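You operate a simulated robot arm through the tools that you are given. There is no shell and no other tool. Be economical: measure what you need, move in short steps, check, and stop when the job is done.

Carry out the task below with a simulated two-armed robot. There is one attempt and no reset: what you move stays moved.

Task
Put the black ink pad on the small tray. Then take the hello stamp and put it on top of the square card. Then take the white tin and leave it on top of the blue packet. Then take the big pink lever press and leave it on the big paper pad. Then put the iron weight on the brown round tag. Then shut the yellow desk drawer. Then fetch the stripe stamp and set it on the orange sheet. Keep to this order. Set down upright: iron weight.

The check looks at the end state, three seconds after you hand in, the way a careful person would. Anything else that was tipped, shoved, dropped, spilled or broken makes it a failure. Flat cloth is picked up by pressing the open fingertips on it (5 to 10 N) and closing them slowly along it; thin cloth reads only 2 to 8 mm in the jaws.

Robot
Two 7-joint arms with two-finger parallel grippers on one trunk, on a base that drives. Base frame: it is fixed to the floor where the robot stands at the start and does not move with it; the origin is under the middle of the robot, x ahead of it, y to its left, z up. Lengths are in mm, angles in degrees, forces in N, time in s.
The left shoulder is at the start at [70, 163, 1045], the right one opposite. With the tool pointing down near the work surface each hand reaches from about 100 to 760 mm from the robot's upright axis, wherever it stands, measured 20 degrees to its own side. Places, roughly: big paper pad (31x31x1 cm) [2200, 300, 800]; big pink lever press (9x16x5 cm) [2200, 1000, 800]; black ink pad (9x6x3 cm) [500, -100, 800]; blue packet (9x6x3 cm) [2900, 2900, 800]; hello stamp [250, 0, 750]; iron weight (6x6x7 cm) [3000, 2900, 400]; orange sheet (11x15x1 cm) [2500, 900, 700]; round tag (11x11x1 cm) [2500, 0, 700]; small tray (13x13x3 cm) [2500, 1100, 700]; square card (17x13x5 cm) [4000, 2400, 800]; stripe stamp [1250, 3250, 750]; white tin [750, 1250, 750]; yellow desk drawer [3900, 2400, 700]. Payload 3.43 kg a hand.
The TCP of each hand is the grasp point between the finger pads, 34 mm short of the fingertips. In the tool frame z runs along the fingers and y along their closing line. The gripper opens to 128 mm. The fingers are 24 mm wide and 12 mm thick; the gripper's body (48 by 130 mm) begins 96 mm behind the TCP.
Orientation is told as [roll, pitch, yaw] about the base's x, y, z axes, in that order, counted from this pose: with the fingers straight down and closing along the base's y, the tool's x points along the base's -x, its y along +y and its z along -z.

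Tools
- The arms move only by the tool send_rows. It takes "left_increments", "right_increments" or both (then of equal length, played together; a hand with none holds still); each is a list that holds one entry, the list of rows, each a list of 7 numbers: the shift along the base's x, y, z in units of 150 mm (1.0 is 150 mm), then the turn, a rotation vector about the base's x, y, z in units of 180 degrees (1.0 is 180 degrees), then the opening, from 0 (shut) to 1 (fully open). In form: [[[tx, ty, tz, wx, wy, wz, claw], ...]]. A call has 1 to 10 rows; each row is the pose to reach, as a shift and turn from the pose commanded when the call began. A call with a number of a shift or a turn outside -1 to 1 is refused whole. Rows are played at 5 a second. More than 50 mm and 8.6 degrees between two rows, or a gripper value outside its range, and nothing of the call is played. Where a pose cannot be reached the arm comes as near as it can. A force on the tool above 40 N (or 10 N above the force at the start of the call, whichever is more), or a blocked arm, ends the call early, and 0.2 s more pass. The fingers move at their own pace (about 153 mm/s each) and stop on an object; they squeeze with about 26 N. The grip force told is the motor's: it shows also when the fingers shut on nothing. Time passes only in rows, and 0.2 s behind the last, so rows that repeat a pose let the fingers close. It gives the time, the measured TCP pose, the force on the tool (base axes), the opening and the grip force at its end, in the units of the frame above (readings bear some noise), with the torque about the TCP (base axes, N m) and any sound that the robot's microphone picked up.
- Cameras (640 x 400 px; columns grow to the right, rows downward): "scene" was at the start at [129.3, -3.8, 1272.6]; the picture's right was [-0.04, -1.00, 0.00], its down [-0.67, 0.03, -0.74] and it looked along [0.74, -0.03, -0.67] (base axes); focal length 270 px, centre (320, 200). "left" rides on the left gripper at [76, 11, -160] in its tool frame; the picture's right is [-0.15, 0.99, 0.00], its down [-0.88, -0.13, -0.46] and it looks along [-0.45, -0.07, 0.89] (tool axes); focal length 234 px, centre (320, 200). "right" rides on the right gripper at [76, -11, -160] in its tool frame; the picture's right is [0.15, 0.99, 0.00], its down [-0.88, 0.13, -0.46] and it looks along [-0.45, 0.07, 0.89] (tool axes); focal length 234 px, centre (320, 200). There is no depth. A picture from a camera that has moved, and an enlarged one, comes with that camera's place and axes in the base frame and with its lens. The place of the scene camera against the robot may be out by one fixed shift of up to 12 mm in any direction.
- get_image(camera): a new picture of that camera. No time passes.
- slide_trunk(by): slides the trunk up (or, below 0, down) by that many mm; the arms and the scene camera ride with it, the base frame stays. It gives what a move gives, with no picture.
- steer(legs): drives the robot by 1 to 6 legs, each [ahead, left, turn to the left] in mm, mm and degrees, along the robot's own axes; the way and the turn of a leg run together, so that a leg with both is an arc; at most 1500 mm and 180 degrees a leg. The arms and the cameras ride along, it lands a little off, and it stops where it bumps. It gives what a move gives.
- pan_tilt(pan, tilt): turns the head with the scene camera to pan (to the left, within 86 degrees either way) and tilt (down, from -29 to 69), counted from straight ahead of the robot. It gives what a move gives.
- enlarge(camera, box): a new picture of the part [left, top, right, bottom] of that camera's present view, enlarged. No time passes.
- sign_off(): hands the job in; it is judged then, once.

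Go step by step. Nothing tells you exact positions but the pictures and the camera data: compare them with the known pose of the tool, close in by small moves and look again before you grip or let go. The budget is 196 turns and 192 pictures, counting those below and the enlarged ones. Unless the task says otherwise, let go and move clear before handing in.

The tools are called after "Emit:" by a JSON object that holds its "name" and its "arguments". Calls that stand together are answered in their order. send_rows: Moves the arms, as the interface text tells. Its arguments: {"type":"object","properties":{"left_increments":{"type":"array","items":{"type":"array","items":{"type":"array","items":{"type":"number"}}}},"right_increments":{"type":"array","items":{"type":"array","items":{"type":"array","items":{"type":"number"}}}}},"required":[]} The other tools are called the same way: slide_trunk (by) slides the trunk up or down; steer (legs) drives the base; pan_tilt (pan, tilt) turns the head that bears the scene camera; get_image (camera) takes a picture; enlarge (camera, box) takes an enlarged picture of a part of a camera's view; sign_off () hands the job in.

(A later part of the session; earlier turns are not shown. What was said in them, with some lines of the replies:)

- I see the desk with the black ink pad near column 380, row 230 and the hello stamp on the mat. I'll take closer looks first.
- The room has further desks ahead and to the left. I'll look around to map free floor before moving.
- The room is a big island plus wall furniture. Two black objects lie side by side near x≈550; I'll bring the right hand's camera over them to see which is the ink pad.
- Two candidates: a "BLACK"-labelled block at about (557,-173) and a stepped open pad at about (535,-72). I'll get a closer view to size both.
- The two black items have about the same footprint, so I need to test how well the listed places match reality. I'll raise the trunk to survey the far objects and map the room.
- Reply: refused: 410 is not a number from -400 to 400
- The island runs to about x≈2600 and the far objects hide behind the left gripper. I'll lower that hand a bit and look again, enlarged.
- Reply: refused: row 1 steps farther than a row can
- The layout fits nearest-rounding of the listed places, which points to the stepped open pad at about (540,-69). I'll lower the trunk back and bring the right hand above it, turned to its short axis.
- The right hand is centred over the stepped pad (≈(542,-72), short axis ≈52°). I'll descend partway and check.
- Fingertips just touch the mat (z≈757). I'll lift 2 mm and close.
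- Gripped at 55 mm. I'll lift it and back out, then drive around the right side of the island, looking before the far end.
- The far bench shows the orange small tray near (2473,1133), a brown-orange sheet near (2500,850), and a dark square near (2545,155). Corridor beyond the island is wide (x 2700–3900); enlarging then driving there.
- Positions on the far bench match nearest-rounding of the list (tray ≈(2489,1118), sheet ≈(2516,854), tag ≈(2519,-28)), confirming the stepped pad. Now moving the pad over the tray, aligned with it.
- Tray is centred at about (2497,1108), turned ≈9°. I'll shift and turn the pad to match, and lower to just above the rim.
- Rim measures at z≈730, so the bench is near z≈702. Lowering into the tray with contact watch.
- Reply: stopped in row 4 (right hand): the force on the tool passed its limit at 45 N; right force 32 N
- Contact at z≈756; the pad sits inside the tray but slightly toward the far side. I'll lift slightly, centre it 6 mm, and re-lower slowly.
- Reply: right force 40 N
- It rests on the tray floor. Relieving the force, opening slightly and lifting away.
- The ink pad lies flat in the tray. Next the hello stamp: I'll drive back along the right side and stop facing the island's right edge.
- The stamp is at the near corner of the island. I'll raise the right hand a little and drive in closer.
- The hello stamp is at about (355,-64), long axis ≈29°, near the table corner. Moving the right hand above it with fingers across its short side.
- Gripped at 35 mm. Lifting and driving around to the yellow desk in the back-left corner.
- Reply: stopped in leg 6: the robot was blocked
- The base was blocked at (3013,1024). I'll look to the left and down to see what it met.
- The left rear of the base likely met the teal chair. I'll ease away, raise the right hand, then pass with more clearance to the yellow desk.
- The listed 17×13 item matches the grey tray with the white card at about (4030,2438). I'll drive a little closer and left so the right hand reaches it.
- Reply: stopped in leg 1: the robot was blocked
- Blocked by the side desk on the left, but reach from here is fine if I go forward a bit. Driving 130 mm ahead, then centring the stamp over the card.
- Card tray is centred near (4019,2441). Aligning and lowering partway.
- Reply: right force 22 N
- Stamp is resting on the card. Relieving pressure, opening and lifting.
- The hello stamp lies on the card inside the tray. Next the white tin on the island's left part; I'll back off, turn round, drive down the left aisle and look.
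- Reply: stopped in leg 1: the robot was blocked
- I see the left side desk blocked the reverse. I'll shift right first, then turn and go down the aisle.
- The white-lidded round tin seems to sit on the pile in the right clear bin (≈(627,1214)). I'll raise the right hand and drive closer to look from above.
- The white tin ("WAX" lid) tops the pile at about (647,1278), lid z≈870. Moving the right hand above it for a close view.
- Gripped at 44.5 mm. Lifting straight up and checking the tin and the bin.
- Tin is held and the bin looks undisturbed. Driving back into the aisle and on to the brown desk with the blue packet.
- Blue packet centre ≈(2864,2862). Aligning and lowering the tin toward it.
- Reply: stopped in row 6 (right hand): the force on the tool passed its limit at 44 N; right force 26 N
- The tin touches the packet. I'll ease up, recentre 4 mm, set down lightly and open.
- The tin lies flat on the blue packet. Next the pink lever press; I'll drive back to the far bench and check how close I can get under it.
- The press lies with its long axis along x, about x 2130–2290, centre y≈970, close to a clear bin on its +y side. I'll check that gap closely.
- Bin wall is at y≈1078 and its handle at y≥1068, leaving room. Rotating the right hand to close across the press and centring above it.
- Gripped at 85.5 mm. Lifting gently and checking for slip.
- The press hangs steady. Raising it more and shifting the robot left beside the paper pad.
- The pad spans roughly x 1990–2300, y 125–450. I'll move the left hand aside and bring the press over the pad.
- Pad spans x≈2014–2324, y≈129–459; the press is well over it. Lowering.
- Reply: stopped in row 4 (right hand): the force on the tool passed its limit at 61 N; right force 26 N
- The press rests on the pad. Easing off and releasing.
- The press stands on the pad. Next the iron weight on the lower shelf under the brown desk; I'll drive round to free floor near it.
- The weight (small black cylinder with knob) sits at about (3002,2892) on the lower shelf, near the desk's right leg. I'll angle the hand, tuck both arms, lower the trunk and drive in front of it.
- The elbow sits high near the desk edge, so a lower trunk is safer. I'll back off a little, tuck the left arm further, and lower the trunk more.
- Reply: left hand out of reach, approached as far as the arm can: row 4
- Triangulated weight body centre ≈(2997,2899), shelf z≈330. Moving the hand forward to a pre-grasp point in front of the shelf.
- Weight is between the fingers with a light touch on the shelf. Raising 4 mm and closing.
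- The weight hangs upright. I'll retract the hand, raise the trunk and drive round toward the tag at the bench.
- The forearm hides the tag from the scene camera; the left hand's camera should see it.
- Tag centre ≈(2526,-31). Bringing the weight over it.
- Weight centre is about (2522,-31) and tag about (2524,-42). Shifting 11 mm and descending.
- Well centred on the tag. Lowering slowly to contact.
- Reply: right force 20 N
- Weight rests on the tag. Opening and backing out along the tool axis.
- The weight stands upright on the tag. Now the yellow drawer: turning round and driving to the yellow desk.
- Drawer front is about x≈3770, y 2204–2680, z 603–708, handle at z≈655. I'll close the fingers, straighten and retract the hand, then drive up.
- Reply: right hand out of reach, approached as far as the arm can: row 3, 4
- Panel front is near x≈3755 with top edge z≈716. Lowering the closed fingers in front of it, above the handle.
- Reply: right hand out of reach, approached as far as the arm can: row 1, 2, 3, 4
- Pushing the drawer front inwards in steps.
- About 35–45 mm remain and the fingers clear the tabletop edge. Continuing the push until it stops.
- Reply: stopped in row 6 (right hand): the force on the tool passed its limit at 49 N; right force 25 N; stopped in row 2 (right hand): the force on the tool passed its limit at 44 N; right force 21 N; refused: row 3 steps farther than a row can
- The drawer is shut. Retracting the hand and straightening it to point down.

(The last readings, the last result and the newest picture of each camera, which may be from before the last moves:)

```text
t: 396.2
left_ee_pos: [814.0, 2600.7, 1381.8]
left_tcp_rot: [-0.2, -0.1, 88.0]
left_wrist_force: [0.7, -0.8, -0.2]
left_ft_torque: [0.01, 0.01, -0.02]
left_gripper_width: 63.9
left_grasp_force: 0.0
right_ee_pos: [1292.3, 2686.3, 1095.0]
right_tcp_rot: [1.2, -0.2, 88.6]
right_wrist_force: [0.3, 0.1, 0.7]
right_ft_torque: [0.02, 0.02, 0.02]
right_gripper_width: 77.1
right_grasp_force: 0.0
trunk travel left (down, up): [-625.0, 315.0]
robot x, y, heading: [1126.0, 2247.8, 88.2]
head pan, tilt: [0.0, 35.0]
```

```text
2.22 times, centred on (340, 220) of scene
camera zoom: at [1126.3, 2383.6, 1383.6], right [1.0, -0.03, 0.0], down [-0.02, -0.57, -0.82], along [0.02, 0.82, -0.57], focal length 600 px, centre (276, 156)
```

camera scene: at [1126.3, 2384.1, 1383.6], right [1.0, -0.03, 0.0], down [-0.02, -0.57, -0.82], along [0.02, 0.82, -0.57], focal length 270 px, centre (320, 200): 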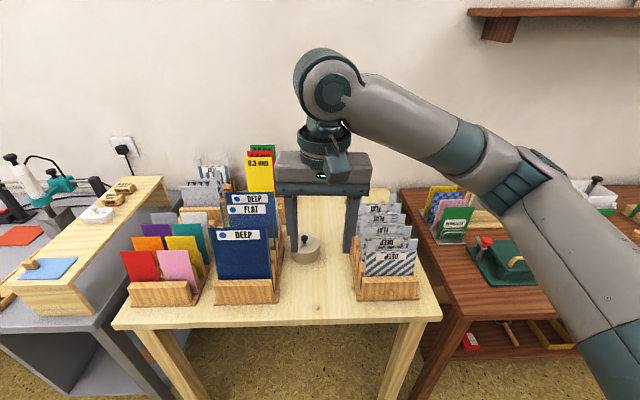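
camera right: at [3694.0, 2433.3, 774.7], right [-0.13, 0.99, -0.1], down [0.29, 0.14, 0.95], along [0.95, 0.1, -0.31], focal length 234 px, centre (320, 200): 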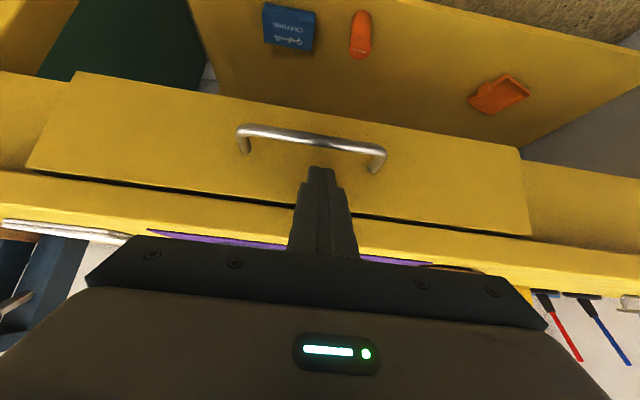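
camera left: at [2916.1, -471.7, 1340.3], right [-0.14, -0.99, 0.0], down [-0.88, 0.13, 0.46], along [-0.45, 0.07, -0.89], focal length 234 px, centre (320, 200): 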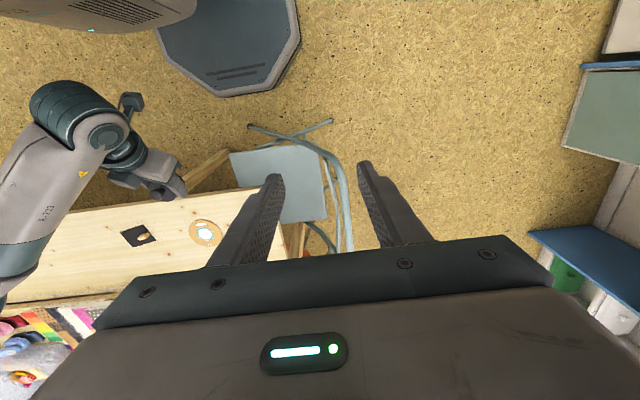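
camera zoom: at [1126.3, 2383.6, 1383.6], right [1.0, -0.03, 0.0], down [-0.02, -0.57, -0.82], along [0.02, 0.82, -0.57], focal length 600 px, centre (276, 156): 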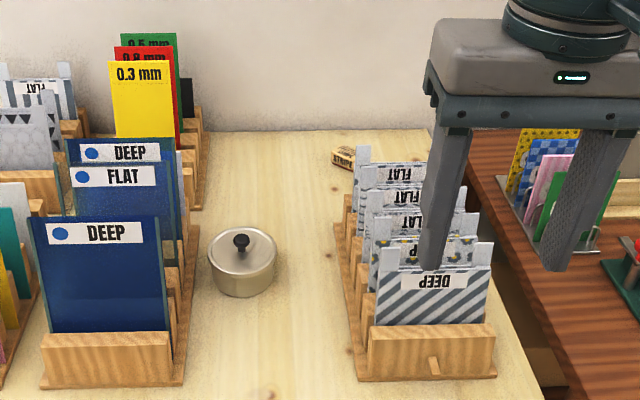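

The stripe stamp is the small wooden block near (1267,3256), behind the right folder rack. Driving in closer with the hand high.

Emit:
{"name": "steer", "arguments": {"legs": [[0, 100, 2], [290, 0, 0]]}}

Emit:
{"name": "send_rows", "arguments": {"right_increments": [[[0.1, 0.25, 0, 0, 0, 0, 0.5], [0.2, 0.5, 0, 0, 0, 0, 0.5], [0.3, 0.75, 0, 0, 0, 0, 0.5], [0.4, 1.0, 0, 0, 0, 0, 0.5]]]}}

Emit:
{"name": "get_image", "arguments": {"camera": "right"}}

Emit:
{"name": "get_image", "arguments": {"camera": "scene"}}

```text
t: 398.9
left_ee_pos: [706.2, 2884.6, 1380.8]
left_tcp_rot: [0.0, -0.2, 90.0]
left_wrist_force: [0.0, -0.1, -0.5]
left_ft_torque: [0.01, 0.0, -0.03]
left_gripper_width: 63.8
left_grasp_force: 0.1
right_ee_pos: [1178.9, 2987.1, 1096.3]
right_tcp_rot: [1.2, -0.1, 90.7]
right_wrist_force: [1.4, 0.4, -0.8]
right_ft_torque: [0.01, -0.02, -0.02]
right_gripper_width: 76.8
right_grasp_force: 0.0
trunk travel left (down, up): [-625.0, 315.0]
robot x, y, heading: [1030.5, 2540.3, 90.0]
head pan, tilt: [0.0, 35.0]
```

```text
t: 399.9
left_ee_pos: [705.3, 2886.0, 1381.9]
left_tcp_rot: [-0.1, -0.2, 89.9]
left_wrist_force: [0.4, -0.3, 0.2]
left_ft_torque: [0.03, 0.04, -0.04]
left_gripper_width: 64.0
left_grasp_force: 0.0
right_ee_pos: [1241.2, 3137.7, 1095.8]
right_tcp_rot: [1.1, -0.2, 90.7]
right_wrist_force: [0.2, 0.3, -0.5]
right_ft_torque: [0.0, 0.0, 0.01]
right_gripper_width: 64.0
right_grasp_force: 0.1
trunk travel left (down, up): [-625.0, 315.0]
robot x, y, heading: [1030.3, 2539.3, 90.4]
head pan, tilt: [0.0, 35.0]
```

```text
44 pictures are left
camera right: at [1256.0, 3061.1, 1253.7], right [-0.99, -0.16, 0.02], down [-0.13, 0.88, 0.46], along [-0.09, 0.45, -0.89], focal length 234 px, centre (320, 200)
```

right: 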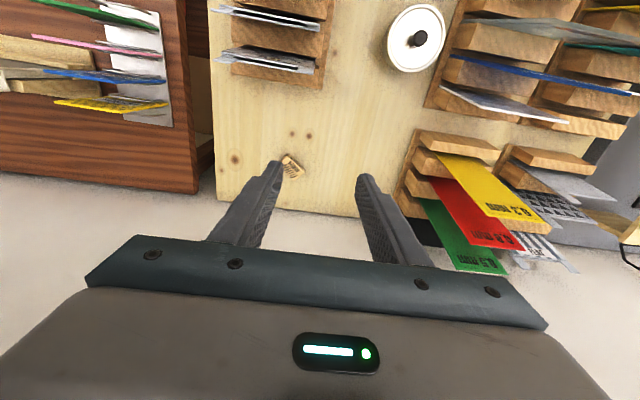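

```text
43 pictures are left
camera scene: at [1023.9, 2679.8, 1383.5], right [1.0, 0.01, 0.0], down [0.0, -0.57, -0.82], along [-0.01, 0.82, -0.57], focal length 270 px, centre (320, 200)
```

scene: 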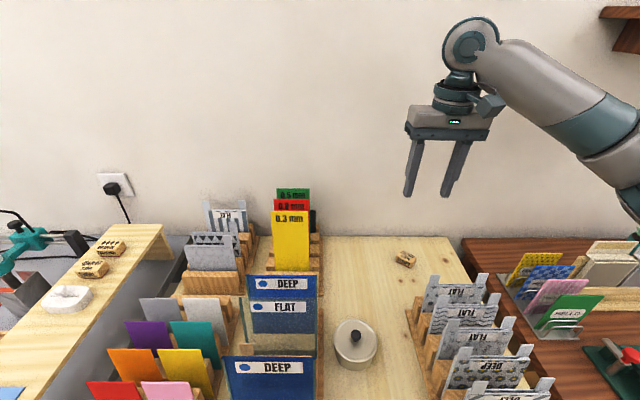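

Emit:
{"name": "enlarge", "arguments": {"camera": "right", "box": [250, 130, 340, 200]}}

Emit:
{"name": "send_rows", "arguments": {"right_increments": [[[0.07, 0.2, -0.15, 0, 0, 0, 0.5], [0.14, 0.4, -0.3, 0, 0, 0, 0.5], [0.2, 0.55, -0.5, 0, 0, 0, 0.5], [0.23, 0.62, -0.75, 0, 0, 0, 0.5], [0.23, 0.62, -1.0, 0, 0, 0, 0.5]]]}}

Emit:
{"name": "get_image", "arguments": {"camera": "right"}}

```text
5.71 times, centred on (295, 165) of right
camera zoom: at [1256.0, 3061.1, 1253.7], right [-0.99, -0.16, 0.02], down [-0.13, 0.88, 0.46], along [-0.09, 0.45, -0.89], focal length 1338 px, centre (463, 400)
```

zoom: 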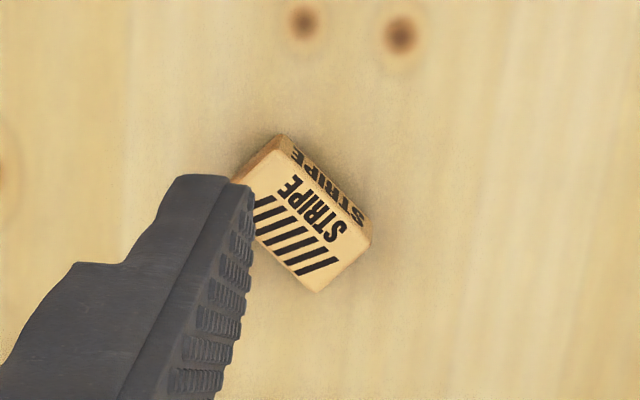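

```text
t: 401.1
left_ee_pos: [705.7, 2886.5, 1381.8]
left_tcp_rot: [-0.1, -0.1, 90.1]
left_wrist_force: [0.3, -0.2, -0.3]
left_ft_torque: [-0.01, 0.03, 0.01]
left_gripper_width: 63.8
left_grasp_force: 0.0
right_ee_pos: [1273.5, 3233.4, 943.7]
right_tcp_rot: [1.2, -0.2, 90.7]
right_wrist_force: [-0.3, -0.3, 0.5]
right_ft_torque: [-0.02, 0.0, 0.04]
right_gripper_width: 64.0
right_grasp_force: 0.0
trunk travel left (down, up): [-625.0, 315.0]
robot x, y, heading: [1028.7, 2540.8, 90.1]
head pan, tilt: [0.0, 35.0]
```

```text
41 pictures are left
camera right: at [1288.3, 3157.1, 1101.2], right [-0.99, -0.16, 0.02], down [-0.13, 0.88, 0.46], along [-0.09, 0.45, -0.89], focal length 234 px, centre (320, 200)
```

right: 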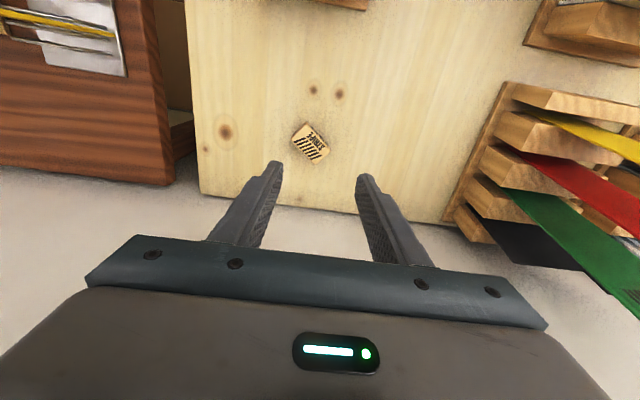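

Stamp is at (1281,3241), long axis ≈140°. Rotating the hand to grip it lengthwise and descending partway.

Emit:
{"name": "send_rows", "arguments": {"right_increments": [[[0.01, 0.01, -0.05, 0, 0, -0.046, 0.62], [0.02, 0.02, -0.1, 0, 0, -0.091, 0.62], [0.03, 0.03, -0.2, 0, 0, -0.137, 0.62], [0.04, 0.04, -0.35, 0, 0, -0.182, 0.62], [0.05, 0.05, -0.5, 0, 0, -0.228, 0.62], [0.05, 0.05, -0.55, 0, 0, -0.228, 0.62]]]}}

Emit:
{"name": "get_image", "arguments": {"camera": "right"}}

Emit:
{"name": "enlarge", "arguments": {"camera": "scene", "box": [360, 180, 520, 320]}}

```text
t: 402.5
left_ee_pos: [704.4, 2885.3, 1380.7]
left_tcp_rot: [-0.1, 0.0, 90.0]
left_wrist_force: [0.0, 0.0, -0.9]
left_ft_torque: [0.0, 0.0, -0.01]
left_gripper_width: 63.8
left_grasp_force: 0.0
right_ee_pos: [1284.0, 3239.2, 863.6]
right_tcp_rot: [1.2, -0.2, 49.5]
right_wrist_force: [0.1, 0.8, 0.0]
right_ft_torque: [-0.02, 0.03, 0.0]
right_gripper_width: 79.6
right_grasp_force: 0.0
trunk travel left (down, up): [-625.0, 315.0]
robot x, y, heading: [1027.0, 2541.8, 90.2]
head pan, tilt: [0.0, 35.0]
```

```text
40 pictures are left
camera right: at [1243.5, 3171.4, 1021.6], right [-0.85, 0.53, 0.02], down [0.48, 0.75, 0.46], along [0.23, 0.4, -0.89], focal length 234 px, centre (320, 200)
```

right: 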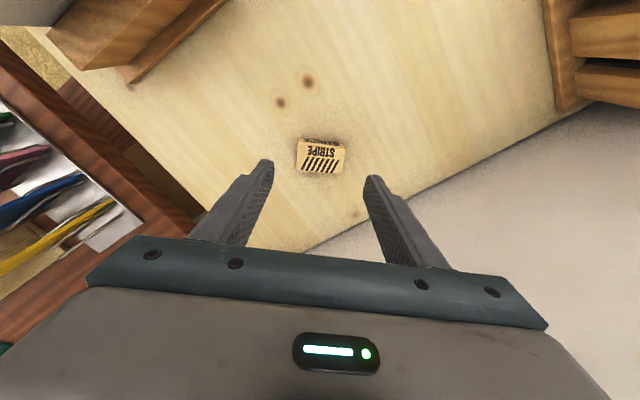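

```text
2.86 times, centred on (440, 250) of scene
camera zoom: at [1023.6, 2679.1, 1383.6], right [1.0, 0.01, 0.0], down [0.0, -0.57, -0.82], along [0.0, 0.82, -0.57], focal length 772 px, centre (-23, 57)
```

zoom: 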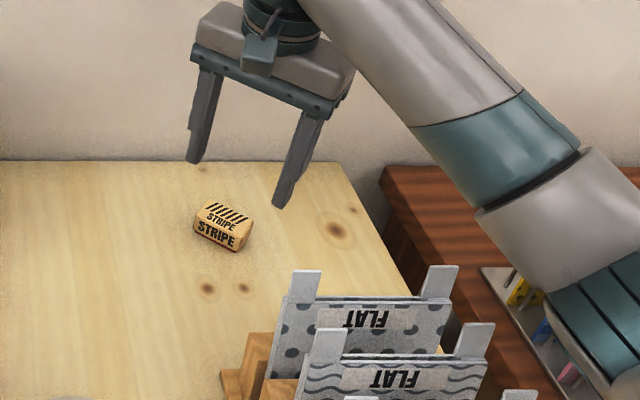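

Emit:
{"name": "send_rows", "arguments": {"right_increments": [[[-0.015, 0.015, -0.2, 0, 0, 0, 0.6], [-0.015, 0.015, -0.38, 0, 0, 0, 0.6], [-0.015, 0.015, -0.46, 0, 0, 0, 0.6], [-0.015, 0.015, -0.49, 0, 0, 0, 0.6], [-0.015, 0.015, -0.51, 0, 0, 0, 0.6]]]}}

Emit:
{"name": "get_image", "arguments": {"camera": "right"}}

Emit:
{"name": "enlarge", "arguments": {"camera": "scene", "box": [360, 180, 520, 320]}}

```text
t: 403.7
left_ee_pos: [703.5, 2875.2, 1386.8]
left_tcp_rot: [-0.2, -0.6, 89.9]
left_wrist_force: [-0.5, 0.1, 0.0]
left_ft_torque: [0.0, -0.03, -0.02]
left_gripper_width: 63.9
left_grasp_force: 0.0
right_ee_pos: [1285.0, 3239.1, 806.2]
right_tcp_rot: [2.1, -1.5, 49.2]
right_wrist_force: [-0.7, -0.6, -0.5]
right_ft_torque: [0.03, 0.0, -0.03]
right_gripper_width: 76.6
right_grasp_force: 0.0
trunk travel left (down, up): [-625.0, 315.0]
robot x, y, heading: [1029.9, 2540.0, 90.3]
head pan, tilt: [0.0, 35.0]
```

```text
38 pictures are left
camera right: at [1245.2, 3167.7, 962.1], right [-0.84, 0.53, 0.03], down [0.48, 0.73, 0.48], along [0.24, 0.42, -0.87], focal length 234 px, centre (320, 200)
```

right: 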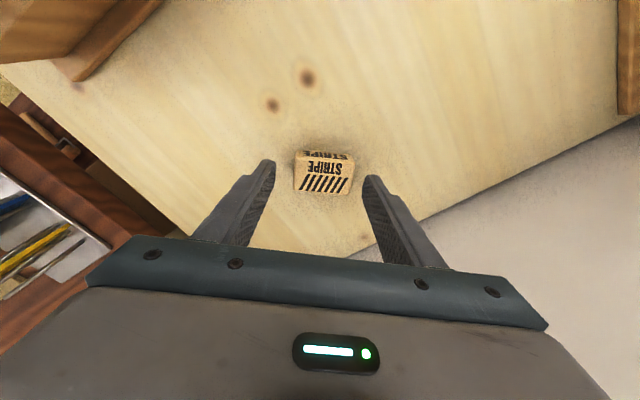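

```text
2.86 times, centred on (440, 250) of scene
camera zoom: at [1021.5, 2668.9, 1386.2], right [1.0, 0.01, 0.0], down [0.0, -0.57, -0.82], along [0.0, 0.82, -0.57], focal length 772 px, centre (-23, 57)
```

zoom: 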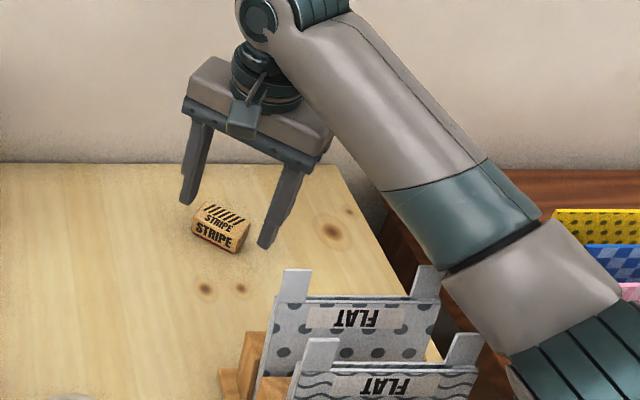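

The body shifted slightly, so the forearm is probably pressing on the folder rack. I'll lift straight up at once and look.

Emit:
{"name": "send_rows", "arguments": {"right_increments": [[[0, 0, 0.2, 0, 0, 0, 0.6], [0, 0, 0.5, 0, 0, 0, 0.6], [0, 0, 0.8, 0, 0, 0, 0.6]]]}}

Emit:
{"name": "get_image", "arguments": {"camera": "scene"}}

```text
t: 404.5
left_ee_pos: [704.0, 2882.3, 1381.9]
left_tcp_rot: [-0.1, -0.2, 90.1]
left_wrist_force: [0.5, -1.0, -0.2]
left_ft_torque: [0.0, 0.0, 0.02]
left_gripper_width: 64.1
left_grasp_force: 0.0
right_ee_pos: [1277.9, 3240.4, 905.4]
right_tcp_rot: [1.1, -0.2, 49.7]
right_wrist_force: [0.5, 1.0, 0.5]
right_ft_torque: [0.04, -0.01, 0.0]
right_gripper_width: 76.5
right_grasp_force: 0.1
trunk travel left (down, up): [-625.0, 315.0]
robot x, y, heading: [1029.2, 2540.0, 90.2]
head pan, tilt: [0.0, 35.0]
```

```text
36 pictures are left
camera scene: at [1022.9, 2677.0, 1383.0], right [1.0, 0.01, 0.0], down [0.0, -0.57, -0.82], along [-0.01, 0.82, -0.57], focal length 270 px, centre (320, 200)
```

scene: 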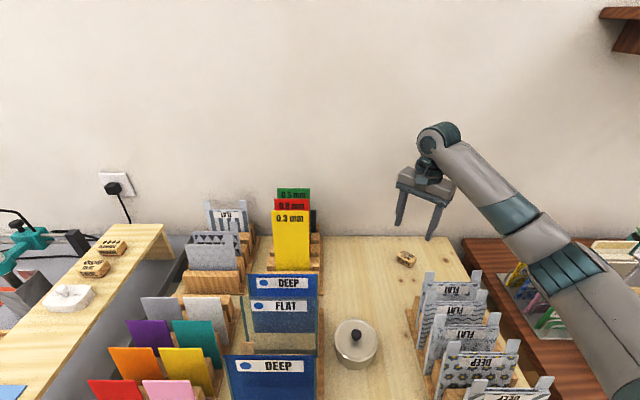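

The rack looks unmoved. I'll raise the trunk and move a bit closer so the forearm passes higher over the rack.

Emit:
{"name": "slide_trunk", "arguments": {"by": 180}}

Emit:
{"name": "steer", "arguments": {"legs": [[50, 0, 0]]}}

Emit:
{"name": "send_rows", "arguments": {"right_increments": [[[0, -0.1, -0.25, 0, 0, 0, 0.6], [0.0, -0.2, -0.5, 0, 0, 0, 0.6], [0.0, -0.33, -0.75, 0, 0, 0, 0.6], [0.0, -0.33, -1.0, 0, 0, 0, 0.6]]]}}

Emit:
{"name": "get_image", "arguments": {"camera": "scene"}}

```text
t: 406.5
left_ee_pos: [705.8, 2886.3, 1560.9]
left_tcp_rot: [0.0, 0.0, 90.0]
left_wrist_force: [-0.8, -0.2, -0.2]
left_ft_torque: [0.01, 0.02, -0.03]
left_gripper_width: 63.9
left_grasp_force: 0.1
right_ee_pos: [1279.4, 3241.0, 1085.2]
right_tcp_rot: [1.3, -0.2, 49.5]
right_wrist_force: [0.6, 0.2, 0.0]
right_ft_torque: [-0.01, -0.01, 0.01]
right_gripper_width: 77.0
right_grasp_force: 0.0
trunk travel left (down, up): [-805.0, 135.0]
robot x, y, heading: [1029.9, 2543.5, 90.4]
head pan, tilt: [0.0, 35.0]
```

```text
t: 407.6
left_ee_pos: [704.5, 2944.4, 1559.6]
left_tcp_rot: [-0.1, 0.4, 89.8]
left_wrist_force: [-0.1, 1.3, 0.1]
left_ft_torque: [-0.09, 0.0, -0.02]
left_gripper_width: 64.0
left_grasp_force: 0.1
right_ee_pos: [1281.7, 3295.7, 1084.1]
right_tcp_rot: [0.8, 0.1, 49.9]
right_wrist_force: [-0.3, 0.5, 0.4]
right_ft_torque: [-0.04, -0.01, 0.01]
right_gripper_width: 76.5
right_grasp_force: 0.0
trunk travel left (down, up): [-805.0, 135.0]
robot x, y, heading: [1029.1, 2592.6, 89.8]
head pan, tilt: [0.0, 35.0]
stopped in leg 1: the force on the tool passed its limit at 77 N (the readings are from after the stop); the commanded pose is now the measured one
```

```text
t: 408.6
left_ee_pos: [705.4, 2938.7, 1561.2]
left_tcp_rot: [-0.1, 0.0, 89.9]
left_wrist_force: [0.0, 0.3, 0.2]
left_ft_torque: [0.0, 0.02, 0.04]
left_gripper_width: 64.1
left_grasp_force: 0.0
right_ee_pos: [1282.6, 3244.5, 937.9]
right_tcp_rot: [1.0, 0.0, 50.2]
right_wrist_force: [0.6, 0.5, -0.3]
right_ft_torque: [0.03, 0.0, -0.03]
right_gripper_width: 76.9
right_grasp_force: 0.0
trunk travel left (down, up): [-805.0, 135.0]
robot x, y, heading: [1029.5, 2591.3, 90.2]
head pan, tilt: [0.0, 35.0]
```

```text
35 pictures are left
camera scene: at [1023.5, 2731.4, 1563.7], right [1.0, 0.0, 0.0], down [0.0, -0.57, -0.82], along [0.0, 0.82, -0.57], focal length 270 px, centre (320, 200)
```

scene: 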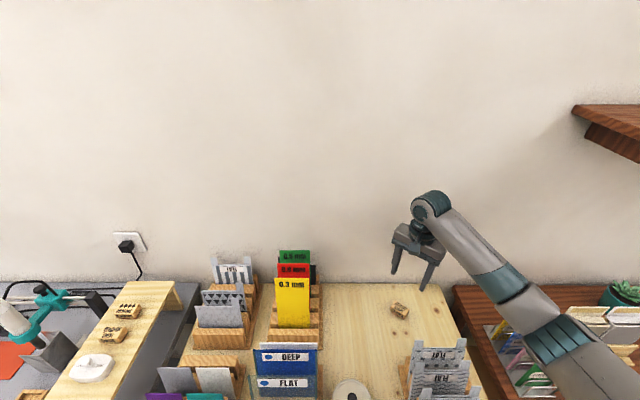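

Now the arm comes in steeper. Descending again while watching for any body shift.

Emit:
{"name": "send_rows", "arguments": {"right_increments": [[[0, -0.02, -0.2, 0, 0, 0, 0.6], [0, -0.02, -0.4, 0, 0, 0, 0.6], [0, -0.02, -0.6, 0, 0, 0, 0.6], [0, -0.02, -0.8, 0, 0, 0, 0.6]]]}}

Emit:
{"name": "get_image", "arguments": {"camera": "right"}}

Emit:
{"name": "enlarge", "arguments": {"camera": "scene", "box": [360, 180, 600, 390]}}

```text
t: 409.6
left_ee_pos: [705.8, 2939.1, 1560.4]
left_tcp_rot: [0.0, 0.0, 89.9]
left_wrist_force: [0.1, -0.5, 0.2]
left_ft_torque: [-0.01, 0.01, -0.01]
left_gripper_width: 63.9
left_grasp_force: 0.0
right_ee_pos: [1280.7, 3240.3, 816.5]
right_tcp_rot: [1.0, 0.1, 50.1]
right_wrist_force: [-0.1, 0.1, 0.0]
right_ft_torque: [0.04, -0.01, 0.01]
right_gripper_width: 76.9
right_grasp_force: 0.1
trunk travel left (down, up): [-805.0, 135.0]
robot x, y, heading: [1027.7, 2591.3, 90.5]
head pan, tilt: [0.0, 35.0]
```

```text
34 pictures are left
camera right: at [1242.0, 3173.1, 975.6], right [-0.85, 0.52, 0.02], down [0.47, 0.75, 0.46], along [0.23, 0.4, -0.89], focal length 234 px, centre (320, 200)
```

right: 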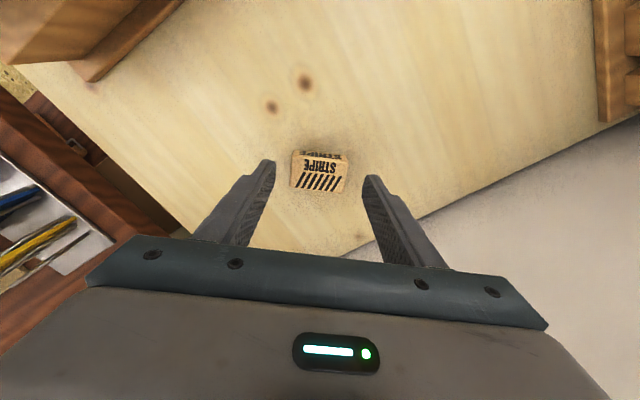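

```text
1.90 times, centred on (480, 285) of scene
camera zoom: at [1023.4, 2731.6, 1563.6], right [1.0, 0.0, 0.0], down [0.0, -0.57, -0.82], along [0.0, 0.82, -0.57], focal length 514 px, centre (15, 38)
```

zoom: 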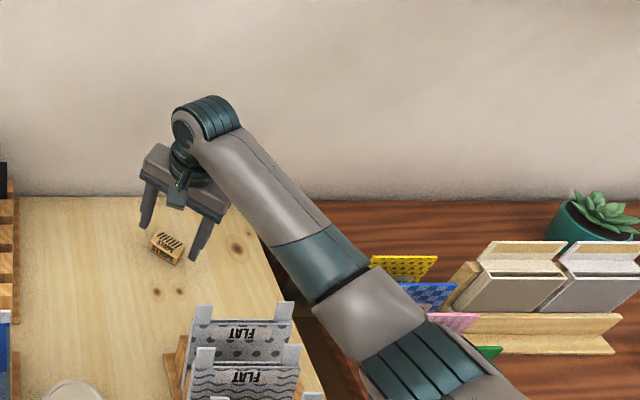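

Emit:
{"name": "send_rows", "arguments": {"right_increments": [[[0.01, 0.01, -0.06, 0, 0, 0, 0.6], [0.01, 0.015, -0.12, 0, 0, 0, 0.6], [0.01, 0.015, -0.17, 0, 0, 0, 0.6], [0.01, 0.015, -0.19, 0, 0, 0, 0.6]]]}}

```text
t: 410.6
left_ee_pos: [705.1, 2939.1, 1561.5]
left_tcp_rot: [-0.2, 0.0, 89.9]
left_wrist_force: [0.5, -0.9, 0.6]
left_ft_torque: [-0.02, -0.04, 0.02]
left_gripper_width: 63.9
left_grasp_force: 0.1
right_ee_pos: [1282.0, 3241.9, 788.5]
right_tcp_rot: [0.9, -0.1, 50.2]
right_wrist_force: [0.0, -0.2, -0.9]
right_ft_torque: [0.0, 0.0, 0.01]
right_gripper_width: 76.7
right_grasp_force: 0.1
trunk travel left (down, up): [-805.0, 135.0]
robot x, y, heading: [1028.4, 2593.9, 90.4]
head pan, tilt: [0.0, 35.0]
```

No contact and no shift at z≈788. Closing on the stamp.

Emit:
{"name": "send_rows", "arguments": {"right_increments": [[[0, 0, -0.02, 0, 0, 0, 0.6], [0, 0, -0.02, 0, 0, 0, 0.45], [0, 0, -0.02, 0, 0, 0, 0.3], [0, 0, -0.02, 0, 0, 0, 0.22], [0, 0, -0.02, 0, 0, 0, 0.22]]]}}

Emit:
{"name": "get_image", "arguments": {"camera": "right"}}

```text
t: 411.8
left_ee_pos: [705.8, 2938.0, 1561.2]
left_tcp_rot: [-0.1, -0.1, 89.8]
left_wrist_force: [0.7, -0.1, -0.5]
left_ft_torque: [-0.01, -0.01, 0.0]
left_gripper_width: 64.1
left_grasp_force: 0.0
right_ee_pos: [1283.1, 3241.4, 785.0]
right_tcp_rot: [1.1, -0.1, 50.1]
right_wrist_force: [0.8, 1.0, 0.5]
right_ft_torque: [-0.02, -0.02, -0.02]
right_gripper_width: 51.0
right_grasp_force: 25.9
trunk travel left (down, up): [-805.0, 135.0]
robot x, y, heading: [1026.7, 2592.4, 90.0]
head pan, tilt: [0.0, 35.0]
```

```text
32 pictures are left
camera right: at [1244.5, 3173.5, 944.7], right [-0.85, 0.52, 0.02], down [0.47, 0.75, 0.46], along [0.23, 0.4, -0.89], focal length 234 px, centre (320, 200)
```

right: 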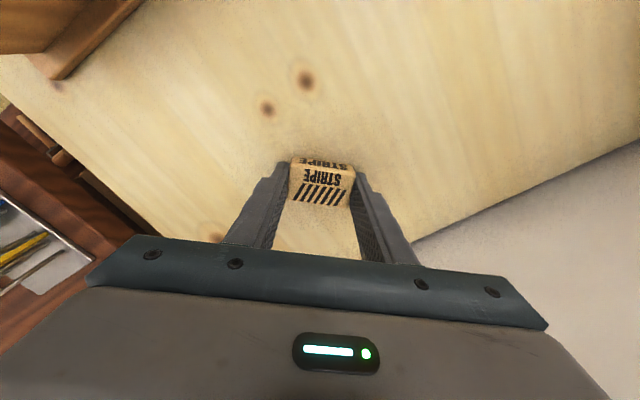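

Gripped at 51 mm. Lifting clear and driving round to the bench with the orange sheet.

Emit:
{"name": "send_rows", "arguments": {"right_increments": [[[0, 0, 0.25, 0, 0, 0, 0.22], [0, 0, 0.5, 0, 0, 0, 0.22], [0, 0, 0.75, 0, 0, 0, 0.22], [0, 0, 1.0, 0, 0, 0, 0.22]]]}}

Emit:
{"name": "send_rows", "arguments": {"right_increments": [[[0, -0.05, 0.25, 0, 0, 0, 0.22], [0, -0.1, 0.5, 0, 0, 0, 0.22], [0, -0.2, 0.75, 0, 0, 0, 0.22]]]}}

Emit:
{"name": "get_image", "arguments": {"camera": "scene"}}

Emit:
{"name": "steer", "arguments": {"legs": [[-320, 0, 0], [0, 0, -90], [1500, 0, 0], [650, 0, 0], [0, 0, -180], [0, 1500, 0]]}}

```text
t: 412.8
left_ee_pos: [706.3, 2937.8, 1561.0]
left_tcp_rot: [0.0, 0.0, 89.9]
left_wrist_force: [0.6, -0.9, 0.3]
left_ft_torque: [0.03, -0.01, 0.02]
left_gripper_width: 63.8
left_grasp_force: 0.2
right_ee_pos: [1280.6, 3242.5, 935.4]
right_tcp_rot: [0.9, 0.0, 50.1]
right_wrist_force: [-0.8, -0.1, -0.6]
right_ft_torque: [0.04, 0.01, -0.03]
right_gripper_width: 50.8
right_grasp_force: 26.1
trunk travel left (down, up): [-805.0, 135.0]
robot x, y, heading: [1027.3, 2594.2, 90.3]
head pan, tilt: [0.0, 35.0]
```

```text
t: 413.6
left_ee_pos: [705.9, 2937.3, 1561.6]
left_tcp_rot: [-0.1, 0.0, 89.9]
left_wrist_force: [-0.9, -0.6, -1.3]
left_ft_torque: [0.03, -0.01, 0.01]
left_gripper_width: 64.0
left_grasp_force: 0.1
right_ee_pos: [1278.5, 3211.6, 1045.9]
right_tcp_rot: [1.0, -0.1, 50.1]
right_wrist_force: [0.3, 0.4, -0.5]
right_ft_torque: [-0.01, 0.02, 0.0]
right_gripper_width: 50.7
right_grasp_force: 25.5
trunk travel left (down, up): [-805.0, 135.0]
robot x, y, heading: [1029.2, 2591.9, 90.3]
head pan, tilt: [0.0, 35.0]
```

```text
31 pictures are left
camera scene: at [1023.2, 2730.6, 1563.6], right [1.0, 0.0, 0.0], down [0.0, -0.57, -0.82], along [0.0, 0.82, -0.57], focal length 270 px, centre (320, 200)
```

scene: 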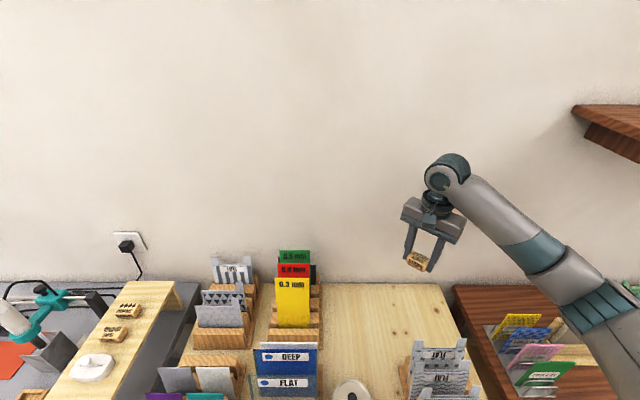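

```text
t: 444.1
left_ee_pos: [2695.3, 497.8, 1560.4]
left_tcp_rot: [0.0, -0.1, 176.8]
left_wrist_force: [0.0, 0.7, -0.5]
left_ft_torque: [0.01, 0.02, 0.01]
left_gripper_width: 64.2
left_grasp_force: 0.0
right_ee_pos: [2452.2, 1086.1, 1046.2]
right_tcp_rot: [0.9, 0.0, 137.0]
right_wrist_force: [0.6, -0.1, -0.1]
right_ft_torque: [0.02, -0.04, 0.03]
right_gripper_width: 50.9
right_grasp_force: 25.9
trunk travel left (down, up): [-805.0, 135.0]
robot x, y, heading: [3062.1, 801.1, 176.9]
head pan, tilt: [0.0, 35.0]
```

Emit:
{"name": "pan_tilt", "arguments": {"pan": 0, "tilt": 50}}

Emit:
{"name": "get_image", "arguments": {"camera": "scene"}}

Emit:
{"name": "get_image", "arguments": {"camera": "right"}}

```text
t: 444.8
left_ee_pos: [2694.3, 495.7, 1560.4]
left_tcp_rot: [-0.1, -0.1, 176.7]
left_wrist_force: [0.6, 0.7, -1.4]
left_ft_torque: [0.01, -0.03, 0.0]
left_gripper_width: 64.2
left_grasp_force: 0.1
right_ee_pos: [2452.5, 1084.4, 1045.9]
right_tcp_rot: [1.0, 0.0, 136.9]
right_wrist_force: [-0.3, -0.2, -0.5]
right_ft_torque: [0.0, -0.02, -0.02]
right_gripper_width: 50.8
right_grasp_force: 26.5
trunk travel left (down, up): [-805.0, 135.0]
robot x, y, heading: [3062.0, 801.5, 177.1]
head pan, tilt: [0.0, 50.0]
```

```text
30 pictures are left
camera scene: at [2925.9, 807.0, 1541.9], right [0.05, 1.0, 0.0], down [0.76, -0.04, -0.64], along [-0.64, 0.03, -0.77], focal length 270 px, centre (320, 200)
```

scene: 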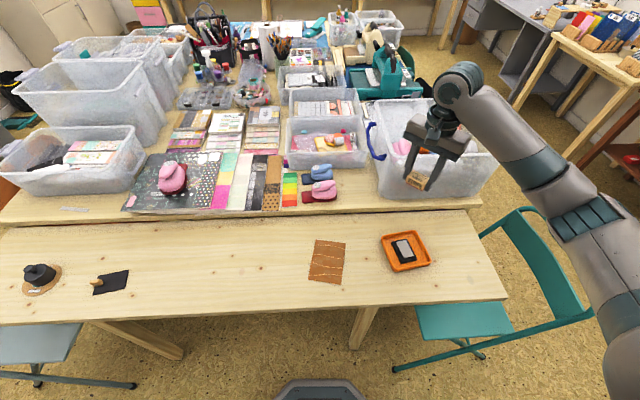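

```text
29 pictures are left
camera right: at [2516.7, 1042.7, 1204.5], right [-0.57, -0.82, 0.02], down [-0.73, 0.51, 0.46], along [-0.39, 0.25, -0.89], focal length 234 px, centre (320, 200)
```

right: 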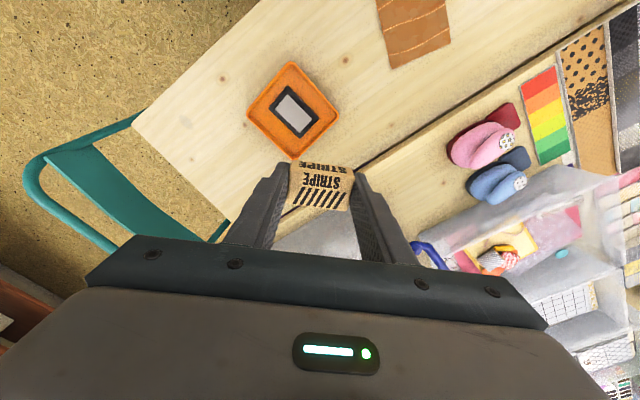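

Everything is in place; sheet centre ≈(2497,855). Moving the stamp over it.

Emit:
{"name": "send_rows", "arguments": {"right_increments": [[[0.07, -0.25, 0, 0, 0, 0, 0.22], [0.14, -0.5, 0, 0, 0, 0, 0.22], [0.21, -0.75, -0.05, 0, 0, 0, 0.22], [0.28, -1.0, -0.1, 0, 0, 0, 0.22]]]}}

Emit:
{"name": "send_rows", "arguments": {"right_increments": [[[0.02, -0.2, -0.2, 0, 0, 0, 0.22], [0.04, -0.35, -0.45, 0, 0, 0, 0.22], [0.04, -0.53, -0.7, 0, 0, 0, 0.22], [0.04, -0.53, -0.95, 0, 0, 0, 0.22]]]}}

Emit:
{"name": "get_image", "arguments": {"camera": "right"}}

Emit:
{"name": "enlarge", "arguments": {"camera": "scene", "box": [260, 180, 440, 300]}}

```text
t: 445.8
left_ee_pos: [2695.2, 495.0, 1560.2]
left_tcp_rot: [-0.1, -0.1, 176.8]
left_wrist_force: [0.0, -0.3, 0.0]
left_ft_torque: [-0.01, 0.04, -0.03]
left_gripper_width: 64.0
left_grasp_force: 0.0
right_ee_pos: [2495.3, 932.9, 1029.1]
right_tcp_rot: [0.9, -0.2, 137.0]
right_wrist_force: [0.7, 0.1, 0.1]
right_ft_torque: [-0.02, -0.02, 0.0]
right_gripper_width: 50.8
right_grasp_force: 25.9
trunk travel left (down, up): [-805.0, 135.0]
robot x, y, heading: [3054.6, 803.3, 177.1]
head pan, tilt: [0.0, 50.0]
```

```text
t: 446.8
left_ee_pos: [2695.3, 497.4, 1561.6]
left_tcp_rot: [0.0, 0.0, 176.7]
left_wrist_force: [0.2, 1.1, -0.7]
left_ft_torque: [0.01, 0.0, 0.01]
left_gripper_width: 63.9
left_grasp_force: 0.1
right_ee_pos: [2498.5, 856.9, 886.7]
right_tcp_rot: [1.1, 0.0, 136.9]
right_wrist_force: [-0.3, 0.3, 0.9]
right_ft_torque: [-0.03, 0.03, 0.0]
right_gripper_width: 50.7
right_grasp_force: 26.1
trunk travel left (down, up): [-805.0, 135.0]
robot x, y, heading: [3056.4, 800.2, 177.1]
head pan, tilt: [0.0, 50.0]
```

```text
28 pictures are left
camera right: at [2563.0, 814.8, 1046.6], right [-0.57, -0.82, 0.02], down [-0.73, 0.51, 0.46], along [-0.39, 0.25, -0.89], focal length 234 px, centre (320, 200)
```

right: 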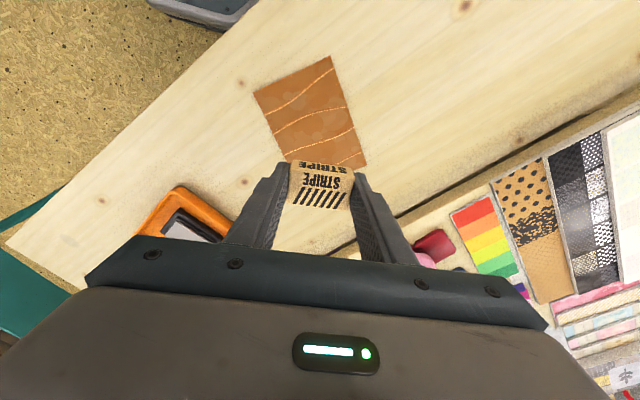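

```text
3.33 times, centred on (350, 240) of scene
camera zoom: at [2925.9, 807.8, 1541.9], right [0.05, 1.0, 0.0], down [0.77, -0.04, -0.64], along [-0.64, 0.03, -0.77], focal length 900 px, centre (220, 67)
```

zoom: 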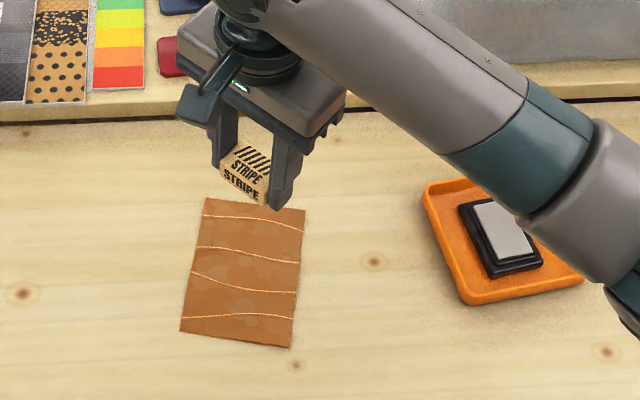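

Sheet centre from the hand camera ≈(2510,853). Aligning and lowering.

Emit:
{"name": "send_rows", "arguments": {"right_increments": [[[0.03, -0.01, -0.2, 0, 0, 0, 0.22], [0.07, -0.025, -0.45, 0, 0, 0, 0.22], [0.07, -0.025, -0.65, 0, 0, 0, 0.22], [0.07, -0.025, -0.75, 0, 0, 0, 0.22]]]}}

Emit:
{"name": "get_image", "arguments": {"camera": "right"}}

Emit:
{"name": "enlarge", "arguments": {"camera": "scene", "box": [260, 180, 440, 300]}}

```text
t: 447.8
left_ee_pos: [2695.3, 497.0, 1560.6]
left_tcp_rot: [-0.1, 0.0, 176.8]
left_wrist_force: [0.3, 0.1, -0.2]
left_ft_torque: [-0.03, -0.02, 0.0]
left_gripper_width: 64.1
left_grasp_force: 0.0
right_ee_pos: [2513.8, 851.7, 773.7]
right_tcp_rot: [1.0, 0.0, 136.9]
right_wrist_force: [0.0, 0.4, -1.3]
right_ft_torque: [-0.01, 0.03, -0.01]
right_gripper_width: 50.5
right_grasp_force: 25.5
trunk travel left (down, up): [-805.0, 135.0]
robot x, y, heading: [3056.7, 802.1, 177.1]
head pan, tilt: [0.0, 50.0]
```

```text
26 pictures are left
camera right: at [2578.2, 809.9, 932.5], right [-0.57, -0.82, 0.02], down [-0.73, 0.51, 0.46], along [-0.39, 0.25, -0.89], focal length 234 px, centre (320, 200)
```

right: 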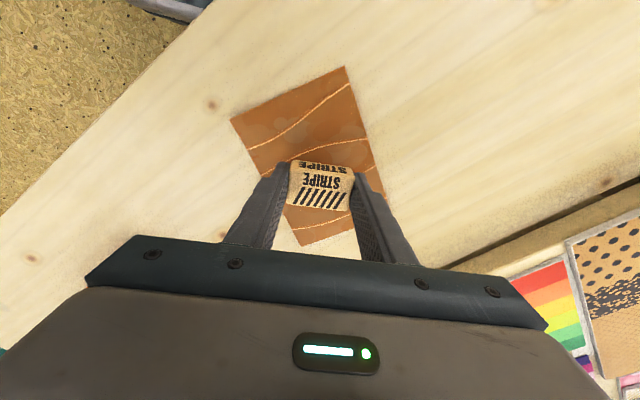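

```text
3.33 times, centred on (350, 240) of scene
camera zoom: at [2925.9, 807.0, 1541.9], right [0.05, 1.0, 0.0], down [0.77, -0.04, -0.64], along [-0.64, 0.03, -0.77], focal length 900 px, centre (220, 67)
```

zoom: 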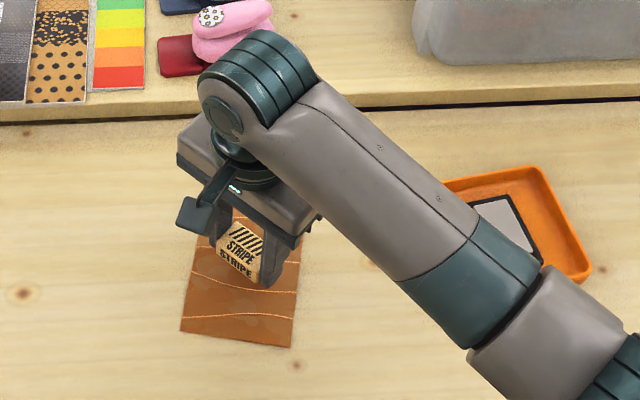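

Emit:
{"name": "send_rows", "arguments": {"right_increments": [[[0, 0, -0.05, 0, 0, 0, 0.22], [0, 0, -0.09, 0, 0, 0, 0.22], [0, 0, -0.11, 0, 0, 0, 0.22], [0, 0, -0.125, 0, 0, 0, 0.22], [0, 0, -0.14, 0, 0, 0, 0.22], [0, 0, -0.155, 0, 0, 0, 0.22], [0, 0, -0.17, 0, 0, 0, 0.22], [0, 0, -0.185, 0, 0, 0, 0.22], [0, 0, -0.2, 0, 0, 0, 0.22]]]}}

Emit:
{"name": "enlarge", "arguments": {"camera": "scene", "box": [260, 180, 440, 300]}}

```text
t: 449.3
left_ee_pos: [2698.9, 497.3, 1562.7]
left_tcp_rot: [0.0, -0.1, 176.9]
left_wrist_force: [-0.2, 1.2, 0.5]
left_ft_torque: [-0.01, -0.04, -0.03]
left_gripper_width: 63.8
left_grasp_force: 0.1
right_ee_pos: [2510.8, 851.8, 757.2]
right_tcp_rot: [1.3, 0.0, 136.9]
right_wrist_force: [12.5, 3.2, 27.8]
right_ft_torque: [0.52, -0.88, -0.15]
right_gripper_width: 50.8
right_grasp_force: 26.5
trunk travel left (down, up): [-805.0, 135.0]
robot x, y, heading: [3059.8, 798.1, 176.9]
head pan, tilt: [0.0, 50.0]
stopped in row 7 (right hand): the force on the tool passed its limit at 43 N (the readings are from after the stop); the commanded pose is now the measured one
```

```text
3.33 times, centred on (350, 240) of scene
camera zoom: at [2929.5, 807.5, 1542.2], right [0.05, 1.0, 0.0], down [0.76, -0.04, -0.64], along [-0.64, 0.03, -0.76], focal length 900 px, centre (220, 67)
```

zoom: 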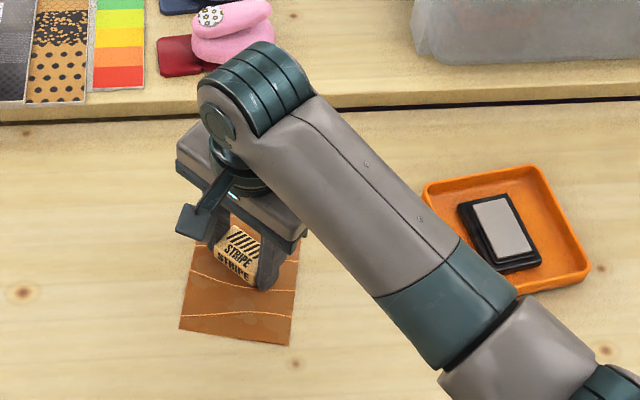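

Stamp is on the sheet. Easing off, releasing and lifting clear.

Emit:
{"name": "send_rows", "arguments": {"right_increments": [[[0, 0, 0.01, 0, 0, 0, 0.22], [0, 0, 0.01, 0, 0, 0, 0.4], [0, 0, 0.01, 0, 0, 0, 0.6], [0, 0, 0.1, 0, 0, 0, 0.6], [0, 0, 0.4, 0, 0, 0, 0.6], [0, 0, 0.7, 0, 0, 0, 0.6], [0, 0, 1.0, 0, 0, 0, 0.6]]]}}

Emit:
{"name": "get_image", "arguments": {"camera": "right"}}

Emit:
{"name": "get_image", "arguments": {"camera": "scene"}}

```text
t: 450.9
left_ee_pos: [2694.4, 498.6, 1560.5]
left_tcp_rot: [0.0, 0.0, 176.8]
left_wrist_force: [0.7, -0.2, -0.1]
left_ft_torque: [-0.01, -0.02, 0.03]
left_gripper_width: 64.0
left_grasp_force: 0.1
right_ee_pos: [2511.3, 851.9, 903.4]
right_tcp_rot: [1.0, 0.0, 137.0]
right_wrist_force: [-0.5, 0.3, 0.0]
right_ft_torque: [-0.08, 0.03, -0.01]
right_gripper_width: 76.7
right_grasp_force: 0.0
trunk travel left (down, up): [-805.0, 135.0]
robot x, y, heading: [3058.5, 799.9, 176.9]
head pan, tilt: [0.0, 50.0]
```

```text
23 pictures are left
camera right: at [2575.1, 810.3, 1062.0], right [-0.57, -0.82, 0.02], down [-0.73, 0.51, 0.46], along [-0.39, 0.25, -0.89], focal length 234 px, centre (320, 200)
```

right: 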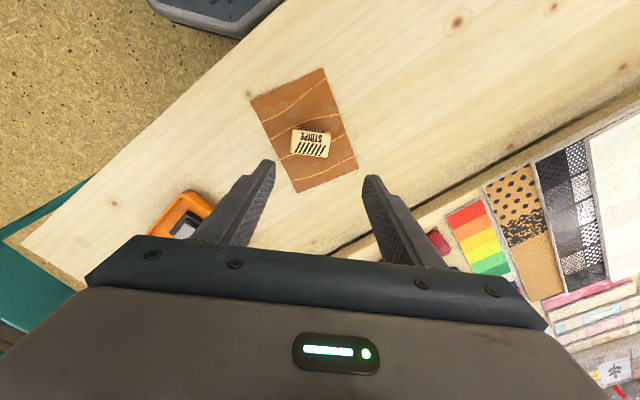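

```text
22 pictures are left
camera scene: at [2924.9, 809.6, 1541.6], right [0.05, 1.0, 0.0], down [0.77, -0.04, -0.64], along [-0.64, 0.03, -0.77], focal length 270 px, centre (320, 200)
```

scene: 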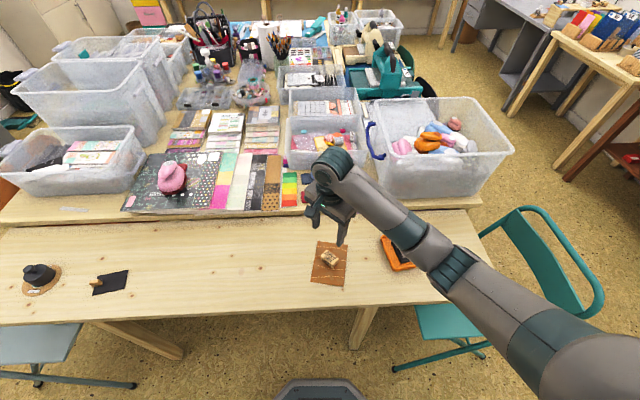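

The stamp lies on the sheet. I'll back away a little and check the weight and the tray once more.

Emit:
{"name": "steer", "arguments": {"legs": [[-150, 0, 0]]}}

Emit:
{"name": "get_image", "arguments": {"camera": "scene"}}

Emit:
{"name": "enlarge", "arguments": {"camera": "scene", "box": [0, 130, 240, 290]}}

```text
t: 452.2
left_ee_pos: [2841.3, 489.1, 1561.1]
left_tcp_rot: [0.0, 0.1, 177.0]
left_wrist_force: [-0.2, -0.2, -0.1]
left_ft_torque: [0.0, -0.02, 0.01]
left_gripper_width: 63.9
left_grasp_force: 0.1
right_ee_pos: [2657.9, 842.6, 904.4]
right_tcp_rot: [1.1, 0.0, 137.1]
right_wrist_force: [-0.8, -0.2, -1.2]
right_ft_torque: [0.01, 0.0, 0.01]
right_gripper_width: 77.0
right_grasp_force: 0.2
trunk travel left (down, up): [-805.0, 135.0]
robot x, y, heading: [3207.6, 794.7, 177.1]
head pan, tilt: [0.0, 50.0]
```

```text
21 pictures are left
camera scene: at [3071.9, 799.8, 1541.6], right [0.05, 1.0, 0.0], down [0.77, -0.04, -0.64], along [-0.64, 0.03, -0.77], focal length 270 px, centre (320, 200)
```

scene: 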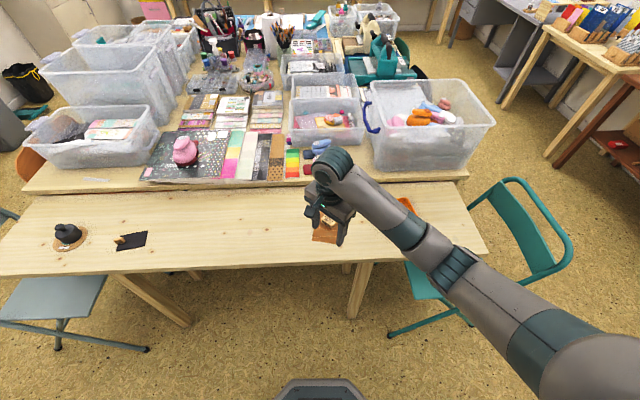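

```text
2.50 times, centred on (120, 210) of scene
camera zoom: at [3071.9, 799.8, 1541.6], right [0.05, 1.0, 0.0], down [0.77, -0.04, -0.64], along [-0.64, 0.03, -0.77], focal length 675 px, centre (820, 175)
```

zoom: 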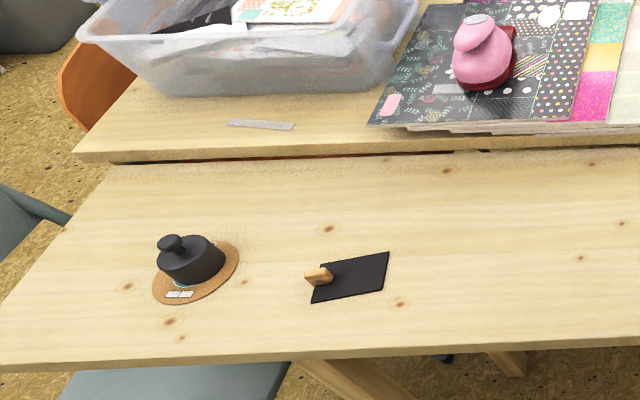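

All seven items show in place: the weight is upright on the tag, the press is on the pad, and the stamps, tin, ink pad and drawer are done. I'm handing in now.

Emit:
{"name": "sign_off", "arguments": {}}

```text
The job is handed in.
```

I did all seven steps in the order you gave and handed the job in; the check's result is not back yet.

- **Ink pad:** two black objects lay side by side. I took the stepped, open pad rather than the block labelled "BLACK", because its position matched your list.
- **Square card:** I put the hello stamp on the white card in the grey tray, which matched your listed size and place. There is also a plain white square on that desk.
- **White tin:** the blue packet slid about 4 mm when I set the tin on it, and the tin lies flat on top.
- **Iron weight:** it stands upright on the brown round tag.
- **Contacts:** the base was stopped by contact a few times, probably against the teal chair and the brown desk. My forearm seems to have pressed on the folder rack once, and the hand hit something, probably the wall, by the stripe stamp. I saw nothing shifted afterwards, though I did not recheck every spot up close.
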